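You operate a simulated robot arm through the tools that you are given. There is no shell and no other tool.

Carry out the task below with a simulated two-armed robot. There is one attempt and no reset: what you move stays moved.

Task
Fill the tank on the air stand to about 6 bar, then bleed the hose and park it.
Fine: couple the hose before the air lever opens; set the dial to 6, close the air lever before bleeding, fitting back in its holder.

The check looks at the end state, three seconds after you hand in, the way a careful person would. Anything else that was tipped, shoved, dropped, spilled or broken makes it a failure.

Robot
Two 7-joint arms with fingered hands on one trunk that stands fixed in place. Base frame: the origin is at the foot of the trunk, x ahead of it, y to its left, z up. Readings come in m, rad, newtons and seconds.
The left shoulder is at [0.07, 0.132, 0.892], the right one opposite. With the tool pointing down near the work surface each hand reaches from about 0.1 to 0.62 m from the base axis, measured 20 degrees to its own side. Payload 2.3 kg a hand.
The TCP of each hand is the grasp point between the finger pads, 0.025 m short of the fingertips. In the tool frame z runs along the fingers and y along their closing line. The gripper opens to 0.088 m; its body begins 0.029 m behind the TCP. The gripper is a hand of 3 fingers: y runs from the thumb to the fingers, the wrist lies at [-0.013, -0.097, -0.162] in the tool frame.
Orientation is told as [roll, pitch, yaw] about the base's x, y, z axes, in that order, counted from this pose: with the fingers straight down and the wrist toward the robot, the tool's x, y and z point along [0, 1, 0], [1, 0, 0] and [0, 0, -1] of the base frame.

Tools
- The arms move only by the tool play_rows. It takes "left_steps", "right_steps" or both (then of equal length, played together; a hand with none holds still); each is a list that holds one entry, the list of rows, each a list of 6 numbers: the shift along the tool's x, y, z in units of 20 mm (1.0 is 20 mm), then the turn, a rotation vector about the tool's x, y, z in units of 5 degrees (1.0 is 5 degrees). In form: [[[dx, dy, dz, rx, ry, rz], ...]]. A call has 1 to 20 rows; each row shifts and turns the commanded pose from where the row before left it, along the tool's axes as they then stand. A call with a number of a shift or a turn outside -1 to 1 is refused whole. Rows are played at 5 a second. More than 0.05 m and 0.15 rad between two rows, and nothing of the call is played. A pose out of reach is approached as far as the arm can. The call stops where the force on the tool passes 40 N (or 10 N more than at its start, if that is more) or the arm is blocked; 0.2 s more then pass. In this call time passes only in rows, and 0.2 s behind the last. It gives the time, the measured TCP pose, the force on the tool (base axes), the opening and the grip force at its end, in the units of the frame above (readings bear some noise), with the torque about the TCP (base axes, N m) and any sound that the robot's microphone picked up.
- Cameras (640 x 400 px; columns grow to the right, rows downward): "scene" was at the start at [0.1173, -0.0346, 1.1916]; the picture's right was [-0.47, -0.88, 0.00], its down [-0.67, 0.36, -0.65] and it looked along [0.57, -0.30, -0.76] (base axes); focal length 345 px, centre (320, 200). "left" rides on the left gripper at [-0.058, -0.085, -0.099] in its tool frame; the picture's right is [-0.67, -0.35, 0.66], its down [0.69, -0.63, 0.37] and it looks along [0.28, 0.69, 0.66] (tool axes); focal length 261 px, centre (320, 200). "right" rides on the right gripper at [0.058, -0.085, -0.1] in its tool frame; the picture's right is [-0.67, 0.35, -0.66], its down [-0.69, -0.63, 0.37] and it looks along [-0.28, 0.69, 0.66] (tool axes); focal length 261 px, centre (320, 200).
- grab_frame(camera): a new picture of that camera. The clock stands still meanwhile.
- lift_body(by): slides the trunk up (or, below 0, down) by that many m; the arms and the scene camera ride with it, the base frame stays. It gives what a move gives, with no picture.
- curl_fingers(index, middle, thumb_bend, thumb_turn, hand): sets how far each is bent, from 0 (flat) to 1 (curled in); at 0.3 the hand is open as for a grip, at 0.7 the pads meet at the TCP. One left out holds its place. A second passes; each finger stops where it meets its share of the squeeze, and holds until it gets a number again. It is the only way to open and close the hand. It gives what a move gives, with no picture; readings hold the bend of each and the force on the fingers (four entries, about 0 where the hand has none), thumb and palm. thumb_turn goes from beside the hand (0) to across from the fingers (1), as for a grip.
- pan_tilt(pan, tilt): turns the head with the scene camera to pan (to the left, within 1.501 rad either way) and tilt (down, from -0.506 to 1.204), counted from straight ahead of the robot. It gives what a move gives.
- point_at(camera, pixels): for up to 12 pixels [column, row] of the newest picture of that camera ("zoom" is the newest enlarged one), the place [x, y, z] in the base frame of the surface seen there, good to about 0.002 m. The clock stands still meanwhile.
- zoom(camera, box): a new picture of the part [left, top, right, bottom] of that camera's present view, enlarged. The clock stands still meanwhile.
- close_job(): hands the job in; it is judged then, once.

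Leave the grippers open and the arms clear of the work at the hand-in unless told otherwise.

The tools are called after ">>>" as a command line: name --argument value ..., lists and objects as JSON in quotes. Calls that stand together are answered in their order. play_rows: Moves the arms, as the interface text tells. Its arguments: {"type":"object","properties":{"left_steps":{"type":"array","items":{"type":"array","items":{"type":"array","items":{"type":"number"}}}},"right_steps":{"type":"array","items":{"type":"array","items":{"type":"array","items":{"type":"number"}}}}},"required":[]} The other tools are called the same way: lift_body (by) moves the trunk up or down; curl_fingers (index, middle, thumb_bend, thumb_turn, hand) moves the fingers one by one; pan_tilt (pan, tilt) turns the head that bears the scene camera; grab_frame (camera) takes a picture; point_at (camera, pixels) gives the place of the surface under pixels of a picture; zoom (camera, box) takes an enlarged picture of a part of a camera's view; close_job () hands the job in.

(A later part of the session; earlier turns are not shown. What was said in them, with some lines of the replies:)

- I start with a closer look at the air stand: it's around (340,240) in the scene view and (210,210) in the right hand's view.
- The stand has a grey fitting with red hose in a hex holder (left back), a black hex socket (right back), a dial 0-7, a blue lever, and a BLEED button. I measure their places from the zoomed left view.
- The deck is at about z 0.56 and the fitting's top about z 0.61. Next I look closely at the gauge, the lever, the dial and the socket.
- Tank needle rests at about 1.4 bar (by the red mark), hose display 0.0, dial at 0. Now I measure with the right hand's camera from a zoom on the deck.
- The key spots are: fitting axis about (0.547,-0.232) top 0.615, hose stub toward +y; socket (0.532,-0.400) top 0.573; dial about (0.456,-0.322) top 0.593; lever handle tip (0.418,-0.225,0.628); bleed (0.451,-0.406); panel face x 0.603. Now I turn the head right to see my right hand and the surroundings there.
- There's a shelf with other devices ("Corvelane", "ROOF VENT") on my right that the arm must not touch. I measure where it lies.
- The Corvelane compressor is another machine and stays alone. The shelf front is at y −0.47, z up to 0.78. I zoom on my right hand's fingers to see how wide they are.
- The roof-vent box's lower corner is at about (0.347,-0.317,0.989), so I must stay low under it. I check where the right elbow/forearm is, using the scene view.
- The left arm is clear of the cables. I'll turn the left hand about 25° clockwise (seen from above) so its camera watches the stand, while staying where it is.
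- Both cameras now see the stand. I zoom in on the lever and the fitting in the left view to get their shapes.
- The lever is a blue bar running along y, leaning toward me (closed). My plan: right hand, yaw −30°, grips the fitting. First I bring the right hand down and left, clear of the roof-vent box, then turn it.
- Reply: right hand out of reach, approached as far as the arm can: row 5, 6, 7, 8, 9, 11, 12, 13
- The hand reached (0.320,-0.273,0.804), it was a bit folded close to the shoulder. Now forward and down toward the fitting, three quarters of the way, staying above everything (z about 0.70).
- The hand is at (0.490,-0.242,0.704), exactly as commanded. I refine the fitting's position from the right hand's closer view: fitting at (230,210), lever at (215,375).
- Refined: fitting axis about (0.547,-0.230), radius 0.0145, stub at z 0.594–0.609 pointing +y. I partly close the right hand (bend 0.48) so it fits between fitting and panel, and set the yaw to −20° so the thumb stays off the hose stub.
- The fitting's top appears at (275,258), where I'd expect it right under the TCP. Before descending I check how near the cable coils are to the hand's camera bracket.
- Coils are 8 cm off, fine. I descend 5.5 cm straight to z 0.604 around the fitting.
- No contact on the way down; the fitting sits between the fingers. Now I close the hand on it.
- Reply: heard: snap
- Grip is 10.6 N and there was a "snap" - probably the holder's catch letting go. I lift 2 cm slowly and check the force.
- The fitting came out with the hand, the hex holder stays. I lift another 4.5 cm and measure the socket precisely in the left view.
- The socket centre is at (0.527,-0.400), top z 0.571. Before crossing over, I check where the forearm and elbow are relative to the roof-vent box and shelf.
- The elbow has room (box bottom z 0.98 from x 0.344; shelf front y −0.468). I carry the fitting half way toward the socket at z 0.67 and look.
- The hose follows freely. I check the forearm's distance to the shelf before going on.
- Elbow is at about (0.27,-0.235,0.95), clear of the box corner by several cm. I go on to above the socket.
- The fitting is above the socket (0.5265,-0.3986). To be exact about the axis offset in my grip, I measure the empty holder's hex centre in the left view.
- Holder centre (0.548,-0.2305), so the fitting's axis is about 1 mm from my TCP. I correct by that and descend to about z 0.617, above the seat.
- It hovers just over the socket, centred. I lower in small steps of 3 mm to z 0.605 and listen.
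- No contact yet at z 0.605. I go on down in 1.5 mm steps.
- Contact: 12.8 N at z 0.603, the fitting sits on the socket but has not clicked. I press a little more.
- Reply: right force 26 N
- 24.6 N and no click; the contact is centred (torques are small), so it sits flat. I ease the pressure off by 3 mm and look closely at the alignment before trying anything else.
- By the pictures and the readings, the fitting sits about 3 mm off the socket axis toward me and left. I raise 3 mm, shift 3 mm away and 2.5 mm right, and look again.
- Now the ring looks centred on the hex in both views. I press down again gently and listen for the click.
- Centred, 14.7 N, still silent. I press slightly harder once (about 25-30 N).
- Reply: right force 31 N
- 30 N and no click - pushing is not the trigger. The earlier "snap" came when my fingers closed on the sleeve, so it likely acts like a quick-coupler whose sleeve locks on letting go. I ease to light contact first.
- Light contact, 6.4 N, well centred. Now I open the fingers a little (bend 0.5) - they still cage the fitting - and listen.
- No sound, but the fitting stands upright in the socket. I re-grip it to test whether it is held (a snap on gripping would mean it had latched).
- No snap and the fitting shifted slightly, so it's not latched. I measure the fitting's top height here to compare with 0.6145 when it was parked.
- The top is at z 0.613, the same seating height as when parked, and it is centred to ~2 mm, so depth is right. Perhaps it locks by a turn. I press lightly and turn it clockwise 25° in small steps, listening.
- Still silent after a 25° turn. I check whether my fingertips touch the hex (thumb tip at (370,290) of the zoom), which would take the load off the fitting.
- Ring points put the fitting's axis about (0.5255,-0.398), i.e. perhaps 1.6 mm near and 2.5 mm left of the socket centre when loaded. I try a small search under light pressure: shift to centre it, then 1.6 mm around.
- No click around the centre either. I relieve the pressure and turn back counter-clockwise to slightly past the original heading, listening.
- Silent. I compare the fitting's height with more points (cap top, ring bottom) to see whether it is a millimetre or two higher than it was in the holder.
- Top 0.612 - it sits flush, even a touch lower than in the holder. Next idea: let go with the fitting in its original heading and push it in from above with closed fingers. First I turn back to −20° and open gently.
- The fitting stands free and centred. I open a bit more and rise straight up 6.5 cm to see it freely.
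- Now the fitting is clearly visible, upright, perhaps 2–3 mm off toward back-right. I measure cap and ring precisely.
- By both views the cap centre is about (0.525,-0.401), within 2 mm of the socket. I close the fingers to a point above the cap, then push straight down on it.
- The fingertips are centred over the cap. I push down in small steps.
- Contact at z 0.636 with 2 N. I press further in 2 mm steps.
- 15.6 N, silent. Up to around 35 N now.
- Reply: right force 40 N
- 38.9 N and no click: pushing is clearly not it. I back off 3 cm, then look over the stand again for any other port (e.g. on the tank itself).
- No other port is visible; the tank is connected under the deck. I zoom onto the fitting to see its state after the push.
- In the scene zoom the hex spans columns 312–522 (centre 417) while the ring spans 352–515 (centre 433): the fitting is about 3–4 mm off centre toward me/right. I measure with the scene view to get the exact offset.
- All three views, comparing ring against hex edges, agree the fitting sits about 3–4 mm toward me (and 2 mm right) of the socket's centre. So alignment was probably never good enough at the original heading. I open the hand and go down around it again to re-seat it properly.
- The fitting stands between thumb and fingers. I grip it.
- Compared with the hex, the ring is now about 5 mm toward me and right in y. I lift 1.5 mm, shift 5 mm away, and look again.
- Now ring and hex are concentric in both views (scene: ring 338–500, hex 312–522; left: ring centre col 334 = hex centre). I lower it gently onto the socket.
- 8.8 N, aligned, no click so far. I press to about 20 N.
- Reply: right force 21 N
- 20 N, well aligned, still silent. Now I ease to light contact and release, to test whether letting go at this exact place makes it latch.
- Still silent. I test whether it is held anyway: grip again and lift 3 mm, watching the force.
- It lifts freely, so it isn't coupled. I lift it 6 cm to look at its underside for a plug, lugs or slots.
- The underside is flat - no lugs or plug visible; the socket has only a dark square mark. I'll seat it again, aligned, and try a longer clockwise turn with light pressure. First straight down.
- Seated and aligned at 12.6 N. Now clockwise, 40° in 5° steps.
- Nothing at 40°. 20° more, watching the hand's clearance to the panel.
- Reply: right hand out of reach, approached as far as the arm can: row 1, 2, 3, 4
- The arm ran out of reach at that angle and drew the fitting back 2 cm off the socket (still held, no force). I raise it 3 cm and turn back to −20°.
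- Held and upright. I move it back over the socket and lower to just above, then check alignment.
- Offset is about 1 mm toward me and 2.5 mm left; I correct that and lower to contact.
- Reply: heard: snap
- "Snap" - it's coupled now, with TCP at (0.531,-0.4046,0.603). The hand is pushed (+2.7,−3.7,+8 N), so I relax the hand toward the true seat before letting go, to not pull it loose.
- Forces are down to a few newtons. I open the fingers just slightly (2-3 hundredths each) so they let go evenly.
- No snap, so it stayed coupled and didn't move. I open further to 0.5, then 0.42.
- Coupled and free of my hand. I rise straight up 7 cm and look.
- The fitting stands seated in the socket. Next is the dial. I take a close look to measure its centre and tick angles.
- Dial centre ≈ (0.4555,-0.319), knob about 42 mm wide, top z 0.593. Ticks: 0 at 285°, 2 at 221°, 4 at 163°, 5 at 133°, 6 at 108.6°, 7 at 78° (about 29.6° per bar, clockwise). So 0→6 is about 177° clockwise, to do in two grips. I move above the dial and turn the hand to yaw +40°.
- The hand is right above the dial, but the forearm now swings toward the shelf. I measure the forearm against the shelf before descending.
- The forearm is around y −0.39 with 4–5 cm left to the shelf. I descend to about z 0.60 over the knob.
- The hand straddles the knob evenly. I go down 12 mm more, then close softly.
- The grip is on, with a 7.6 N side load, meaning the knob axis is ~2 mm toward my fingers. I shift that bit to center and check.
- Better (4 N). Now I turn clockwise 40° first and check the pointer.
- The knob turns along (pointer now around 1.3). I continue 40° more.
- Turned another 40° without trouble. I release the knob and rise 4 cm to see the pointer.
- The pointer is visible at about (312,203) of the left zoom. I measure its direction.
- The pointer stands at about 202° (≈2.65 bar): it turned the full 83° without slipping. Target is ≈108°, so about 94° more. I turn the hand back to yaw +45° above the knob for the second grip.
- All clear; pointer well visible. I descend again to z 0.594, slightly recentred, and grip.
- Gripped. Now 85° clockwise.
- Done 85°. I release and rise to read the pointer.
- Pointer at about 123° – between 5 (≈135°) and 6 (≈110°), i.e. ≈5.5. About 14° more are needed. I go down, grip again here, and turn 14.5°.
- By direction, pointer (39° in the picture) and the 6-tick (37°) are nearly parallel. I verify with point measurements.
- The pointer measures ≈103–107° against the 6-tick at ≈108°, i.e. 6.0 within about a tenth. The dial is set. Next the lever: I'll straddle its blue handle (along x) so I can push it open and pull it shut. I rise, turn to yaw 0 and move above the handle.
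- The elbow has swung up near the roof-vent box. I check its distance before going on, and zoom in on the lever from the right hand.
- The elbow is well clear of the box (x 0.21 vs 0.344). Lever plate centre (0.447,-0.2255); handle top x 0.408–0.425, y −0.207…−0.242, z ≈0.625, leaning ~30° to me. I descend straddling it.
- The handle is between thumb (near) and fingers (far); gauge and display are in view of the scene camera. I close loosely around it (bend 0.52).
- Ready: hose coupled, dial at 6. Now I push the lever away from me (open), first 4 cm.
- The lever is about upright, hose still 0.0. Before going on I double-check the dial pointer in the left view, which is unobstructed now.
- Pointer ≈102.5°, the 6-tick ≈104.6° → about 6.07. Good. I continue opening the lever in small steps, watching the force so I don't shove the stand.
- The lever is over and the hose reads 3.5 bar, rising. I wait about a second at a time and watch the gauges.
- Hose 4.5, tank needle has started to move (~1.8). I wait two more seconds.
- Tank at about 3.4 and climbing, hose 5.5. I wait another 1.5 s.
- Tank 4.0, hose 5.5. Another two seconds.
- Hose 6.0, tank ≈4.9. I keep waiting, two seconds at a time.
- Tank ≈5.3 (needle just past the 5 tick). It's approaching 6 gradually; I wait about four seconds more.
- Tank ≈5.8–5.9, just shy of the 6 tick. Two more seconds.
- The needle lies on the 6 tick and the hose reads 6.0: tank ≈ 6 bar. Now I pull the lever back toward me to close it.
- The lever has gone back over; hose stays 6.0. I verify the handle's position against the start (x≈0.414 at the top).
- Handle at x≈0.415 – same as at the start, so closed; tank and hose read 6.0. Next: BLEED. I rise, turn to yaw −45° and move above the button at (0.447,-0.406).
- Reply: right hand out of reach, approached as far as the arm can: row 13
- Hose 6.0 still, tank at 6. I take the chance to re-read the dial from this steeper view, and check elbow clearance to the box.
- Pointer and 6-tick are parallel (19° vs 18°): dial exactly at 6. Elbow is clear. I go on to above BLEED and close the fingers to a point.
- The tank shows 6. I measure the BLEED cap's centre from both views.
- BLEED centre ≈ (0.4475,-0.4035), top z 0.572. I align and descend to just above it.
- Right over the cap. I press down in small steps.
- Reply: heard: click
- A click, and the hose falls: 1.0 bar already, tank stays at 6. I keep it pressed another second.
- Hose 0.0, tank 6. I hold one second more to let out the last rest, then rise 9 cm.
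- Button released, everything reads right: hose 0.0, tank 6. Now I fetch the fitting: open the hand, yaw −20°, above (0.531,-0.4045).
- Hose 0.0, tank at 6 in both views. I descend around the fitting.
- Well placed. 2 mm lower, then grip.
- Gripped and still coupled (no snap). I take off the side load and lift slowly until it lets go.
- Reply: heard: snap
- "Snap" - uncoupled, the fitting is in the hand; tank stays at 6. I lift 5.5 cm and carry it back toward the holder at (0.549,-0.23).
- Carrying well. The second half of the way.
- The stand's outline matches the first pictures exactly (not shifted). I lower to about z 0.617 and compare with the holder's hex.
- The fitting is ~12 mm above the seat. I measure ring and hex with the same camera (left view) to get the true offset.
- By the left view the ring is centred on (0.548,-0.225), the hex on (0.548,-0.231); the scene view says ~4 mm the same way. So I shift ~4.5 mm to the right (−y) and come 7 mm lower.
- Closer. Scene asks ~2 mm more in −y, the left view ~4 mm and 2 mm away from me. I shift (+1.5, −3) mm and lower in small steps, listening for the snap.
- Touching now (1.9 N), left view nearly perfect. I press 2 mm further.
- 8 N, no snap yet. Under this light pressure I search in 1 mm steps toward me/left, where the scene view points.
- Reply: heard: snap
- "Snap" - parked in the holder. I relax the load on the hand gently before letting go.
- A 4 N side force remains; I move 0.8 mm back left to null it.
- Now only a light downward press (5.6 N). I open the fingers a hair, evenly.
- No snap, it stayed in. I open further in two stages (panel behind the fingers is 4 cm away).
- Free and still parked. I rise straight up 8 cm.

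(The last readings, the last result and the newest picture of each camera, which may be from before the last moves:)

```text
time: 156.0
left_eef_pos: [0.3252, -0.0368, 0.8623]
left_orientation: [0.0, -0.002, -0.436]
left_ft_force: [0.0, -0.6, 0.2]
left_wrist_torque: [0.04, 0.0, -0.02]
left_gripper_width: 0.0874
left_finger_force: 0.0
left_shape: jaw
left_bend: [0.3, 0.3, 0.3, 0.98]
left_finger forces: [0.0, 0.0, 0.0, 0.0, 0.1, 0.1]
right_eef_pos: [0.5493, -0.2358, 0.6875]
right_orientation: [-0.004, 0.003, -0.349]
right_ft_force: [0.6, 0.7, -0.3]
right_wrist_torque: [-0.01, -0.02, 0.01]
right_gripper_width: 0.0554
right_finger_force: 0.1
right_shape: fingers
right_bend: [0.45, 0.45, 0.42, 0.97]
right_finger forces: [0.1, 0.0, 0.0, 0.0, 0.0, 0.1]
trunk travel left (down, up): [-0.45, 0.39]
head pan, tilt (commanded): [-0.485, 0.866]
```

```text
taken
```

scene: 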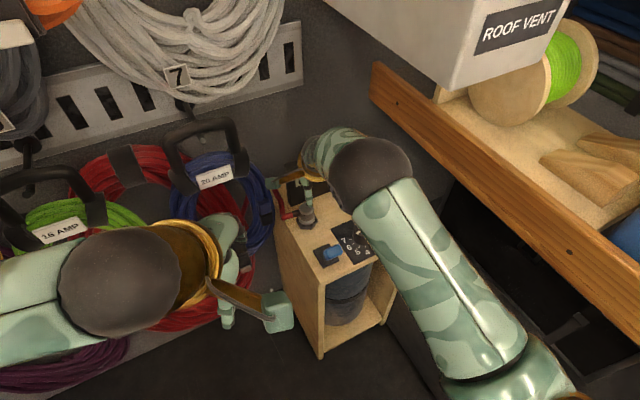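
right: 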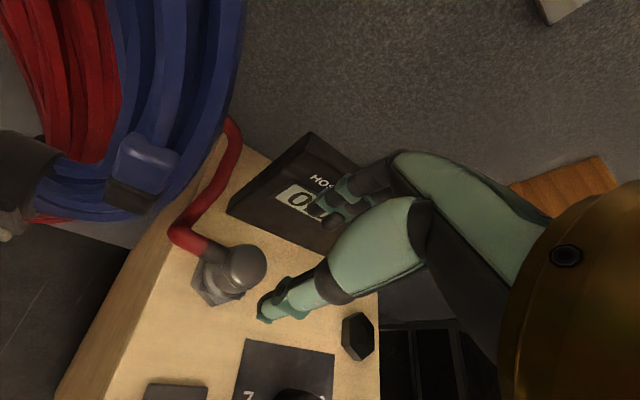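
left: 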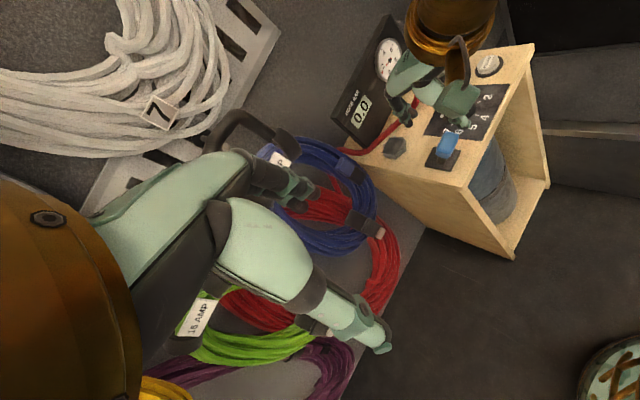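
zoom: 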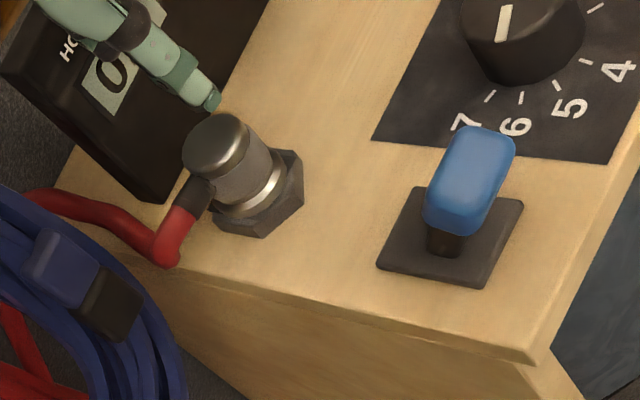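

The fitting sits in its holder exactly like in the first picture. I withdraw the right hand up and back along the path I came.

>>> play_rows --right_steps '[[[-0.43, -0.91, -0.28, 0, 0, 0], [-0.43, -0.91, -0.28, 0, 0, 0], [-0.43, -0.91, -0.28, 0, 0, 0], [-0.51, -0.88, -0.6, 0, 0, 0], [-0.51, -0.88, -0.6, 0, 0, 0], [-0.51, -0.88, -0.6, 0, 0, 0], [-0.51, -0.88, -0.6, 0, 0, 0], [-0.51, -0.88, -0.6, 0, 0, 0], [-0.51, -0.88, -0.6, 0, 0, 0], [-0.51, -0.88, -0.6, 0, 0, 0]]]'

>>> curl_fingers --hand "right" --index 0.3 --middle 0.3 --thumb_bend 0.3

>>> grab_frame --camera "scene"

>>> grab_frame --camera "left"

>>> grab_frame --camera "right"

```text
time: 158.2
left_eef_pos: [0.3263, -0.0362, 0.8625]
left_orientation: [0.0, -0.001, -0.436]
left_ft_force: [0.0, -0.2, -0.3]
left_wrist_torque: [-0.02, 0.03, 0.0]
left_gripper_width: 0.0878
left_finger_force: 0.1
left_shape: jaw
left_bend: [0.3, 0.3, 0.3, 0.98]
left_finger forces: [0.0, 0.0, 0.0, 0.0, 0.0, 0.1]
right_eef_pos: [0.3584, -0.2654, 0.786]
right_orientation: [-0.006, -0.005, -0.349]
right_ft_force: [-0.8, 0.2, -0.2]
right_wrist_torque: [0.01, 0.02, 0.0]
right_gripper_width: 0.0555
right_finger_force: 0.0
right_shape: fingers
right_bend: [0.45, 0.45, 0.42, 0.97]
right_finger forces: [0.0, 0.1, 0.0, 0.1, 0.0, 0.0]
right hand out of reach, approached as far as the arm can: row 10
trunk travel left (down, up): [-0.45, 0.39]
head pan, tilt (commanded): [-0.485, 0.866]
```

```text
time: 159.2
left_eef_pos: [0.3257, -0.0372, 0.8639]
left_orientation: [-0.001, 0.001, -0.438]
left_ft_force: [-0.1, 0.4, -0.6]
left_wrist_torque: [0.02, 0.03, -0.01]
left_gripper_width: 0.0876
left_finger_force: 0.1
left_shape: jaw
left_bend: [0.3, 0.3, 0.3, 0.98]
left_finger forces: [0.1, 0.0, 0.0, 0.1, 0.0, 0.0]
right_eef_pos: [0.36, -0.2656, 0.7856]
right_orientation: [-0.006, -0.005, -0.349]
right_ft_force: [-0.2, -0.2, -0.2]
right_wrist_torque: [0.02, 0.01, 0.03]
right_gripper_width: 0.0846
right_finger_force: 0.0
right_shape: fingers
right_bend: [0.3, 0.3, 0.3, 0.97]
right_finger forces: [0.0, 0.1, 0.0, 0.0, 0.0, 0.0]
trunk travel left (down, up): [-0.45, 0.39]
head pan, tilt (commanded): [-0.485, 0.866]
```

```text
taken
```

scene: 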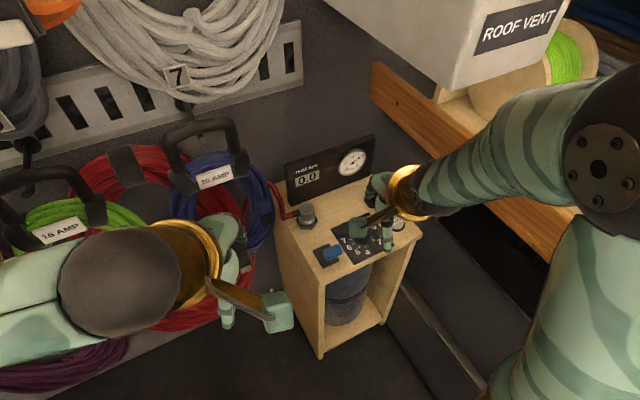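

```text
taken
```

left: 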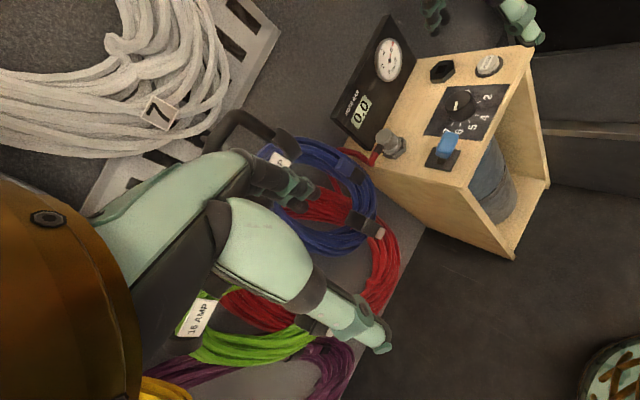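

```text
taken
```

right: 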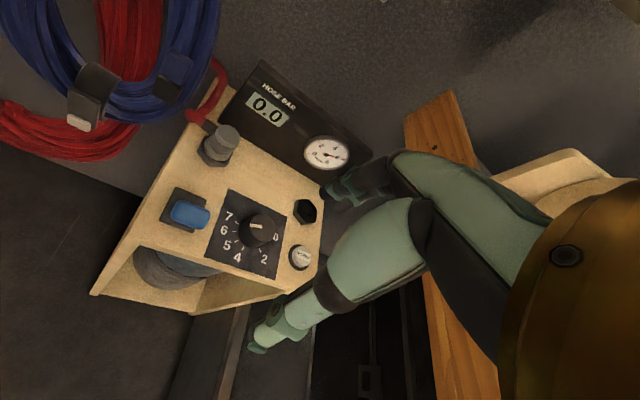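

The hand is open and clear. Final close look at gauge, display, dial, lever and fitting.

>>> zoom --camera "right" --box '[230, 60, 380, 190]'

>>> zoom --camera "right" --box '[150, 110, 330, 280]'

>>> zoom --camera "left" --box '[330, 20, 530, 200]'

```text
3.08 times, centred on (305, 125) of right
```

zoom: 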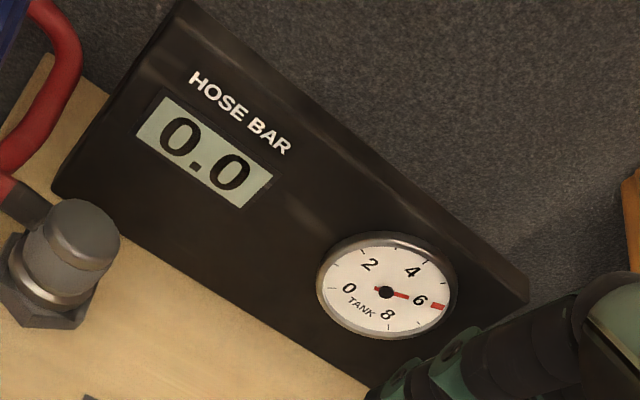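

```text
2.35 times, centred on (240, 195) of right
```

zoom: 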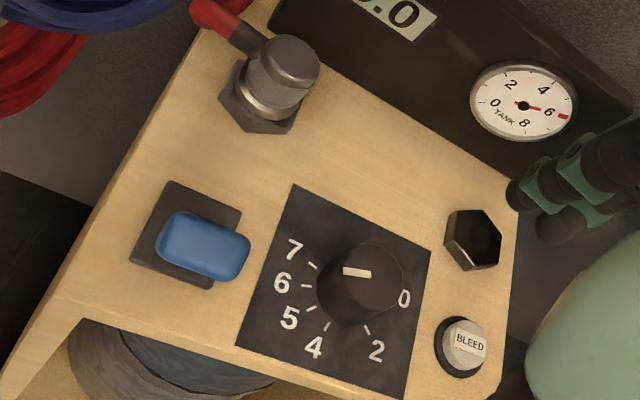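

```text
2.22 times, centred on (430, 110) of left
```

zoom: 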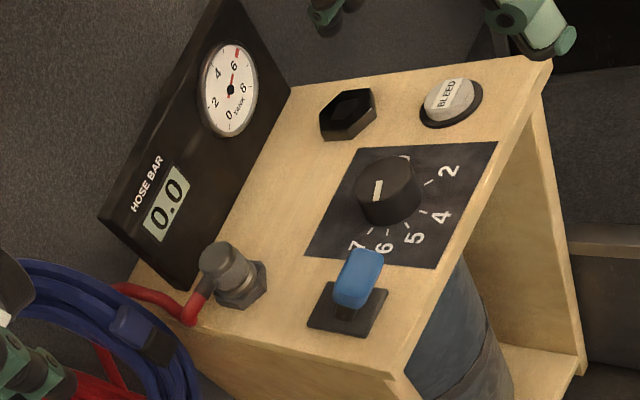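

All looks right; I double-check the dial pointer once more from this angle.

>>> zoom --camera "right" --box '[210, 190, 290, 260]'

>>> point_at --camera "zoom" --pixels '[[285, 200], [300, 200], [320, 200], [345, 205], [360, 207], [190, 215], [205, 170], [200, 260], [250, 300], [350, 305]]'

```text
5.71 times, centred on (250, 225) of right
```

zoom: 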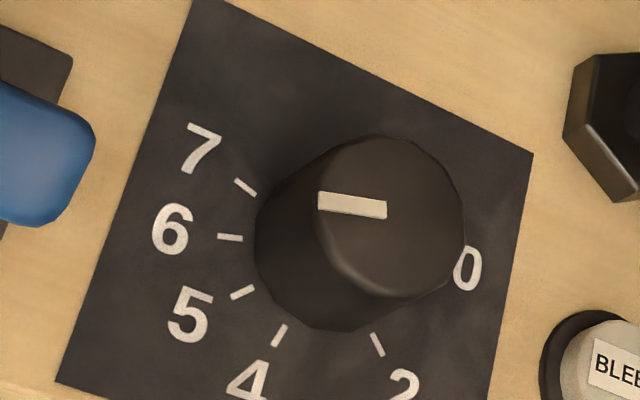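

```text
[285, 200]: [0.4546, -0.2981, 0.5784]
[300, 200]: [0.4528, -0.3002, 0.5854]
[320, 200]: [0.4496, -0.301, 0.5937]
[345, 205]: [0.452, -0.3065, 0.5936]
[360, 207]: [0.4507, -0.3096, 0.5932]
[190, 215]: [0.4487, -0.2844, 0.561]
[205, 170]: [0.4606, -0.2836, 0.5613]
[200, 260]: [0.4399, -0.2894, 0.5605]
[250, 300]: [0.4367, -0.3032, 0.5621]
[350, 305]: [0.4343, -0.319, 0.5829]
```

Dial reads ≈6.1, tank 6, hose 0.0, lever closed, fitting parked. I withdraw the right hand a little further up and back so it's well clear.

>>> play_rows --right_steps '[[[-0.29, -0.43, -0.85, 0, 0, 0], [-0.29, -0.43, -0.85, 0, 0, 0], [-0.29, -0.43, -0.85, 0, 0, 0], [-0.29, -0.43, -0.85, 0, 0, 0]]]'

>>> grab_frame --camera "scene"

>>> grab_frame --camera "right"

>>> zoom --camera "left" --box '[330, 20, 530, 200]'

```text
time: 160.2
left_eef_pos: [0.3255, -0.0378, 0.8633]
left_orientation: [-0.001, 0.0, -0.436]
left_ft_force: [0.6, 0.3, 0.4]
left_wrist_torque: [0.02, 0.01, 0.0]
left_gripper_width: 0.0876
left_finger_force: 0.0
left_shape: jaw
left_bend: [0.3, 0.3, 0.3, 0.98]
left_finger forces: [0.1, 0.1, 0.1, 0.0, 0.0, 0.0]
right_eef_pos: [0.3306, -0.2881, 0.8469]
right_orientation: [-0.004, 0.002, -0.35]
right_ft_force: [0.0, -0.2, 0.0]
right_wrist_torque: [0.02, -0.01, -0.01]
right_gripper_width: 0.0844
right_finger_force: 0.1
right_shape: fingers
right_bend: [0.3, 0.3, 0.3, 0.97]
right_finger forces: [0.0, 0.1, 0.0, 0.0, 0.0, 0.1]
right hand out of reach, approached as far as the arm can: row 1, 2, 3, 4
trunk travel left (down, up): [-0.45, 0.39]
head pan, tilt (commanded): [-0.485, 0.866]
```

```text
taken
```

scene: 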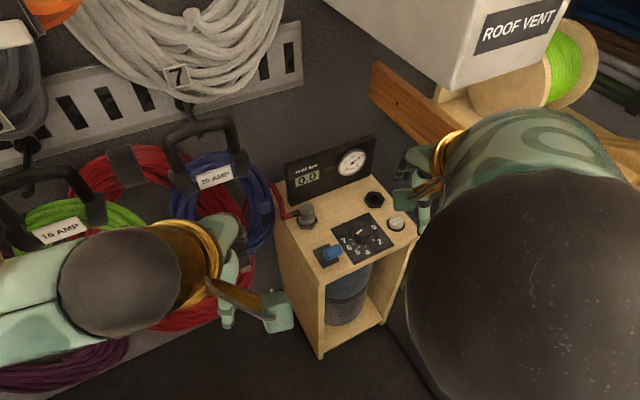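

```text
taken
```

right: 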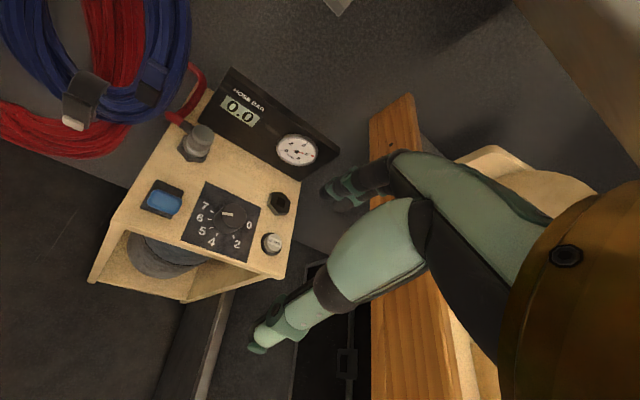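

```text
2.22 times, centred on (430, 110) of left
```

zoom: 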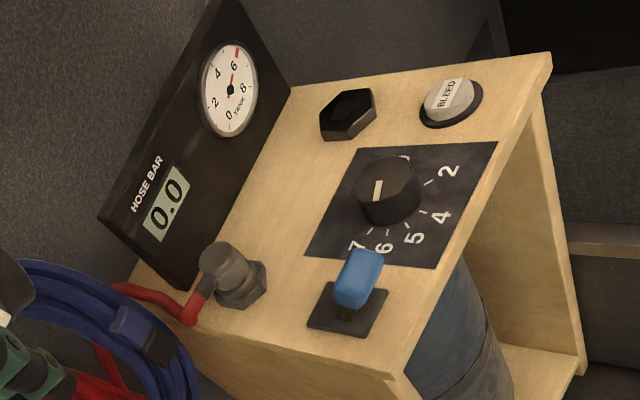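

The tank needle is at 6, the hose reads 0.0, the dial is at 6, the air lever is closed and the fitting is in its holder. Both hands are open and clear, the stand hasn't shifted, and nothing around it was touched. I hand the job in.

>>> close_job

```text
The job is handed in.
```

I filled the tank to about 6 bar, bled the hose to 0.0 and put the fitting back in its holder. The job is handed in; I haven't seen the check's result.

- **Order:** I coupled the hose, set the dial, then opened the air lever. I closed the lever before pressing BLEED, and uncoupled only once the hose read 0.0.
- **Coupling:** It took several tries. I pressed on the socket with up to about 39 N before the fitting was lined up well enough to snap in. On one try, at the limit of its reach, the arm pulled the fitting about 2 cm off the socket. It stayed in the hand.
- **Dial:** The last readings put it at about 6.0 to 6.1.
- **End state:** The lever is closed, both hands are open and clear, and the stand looks unmoved in the pictures.
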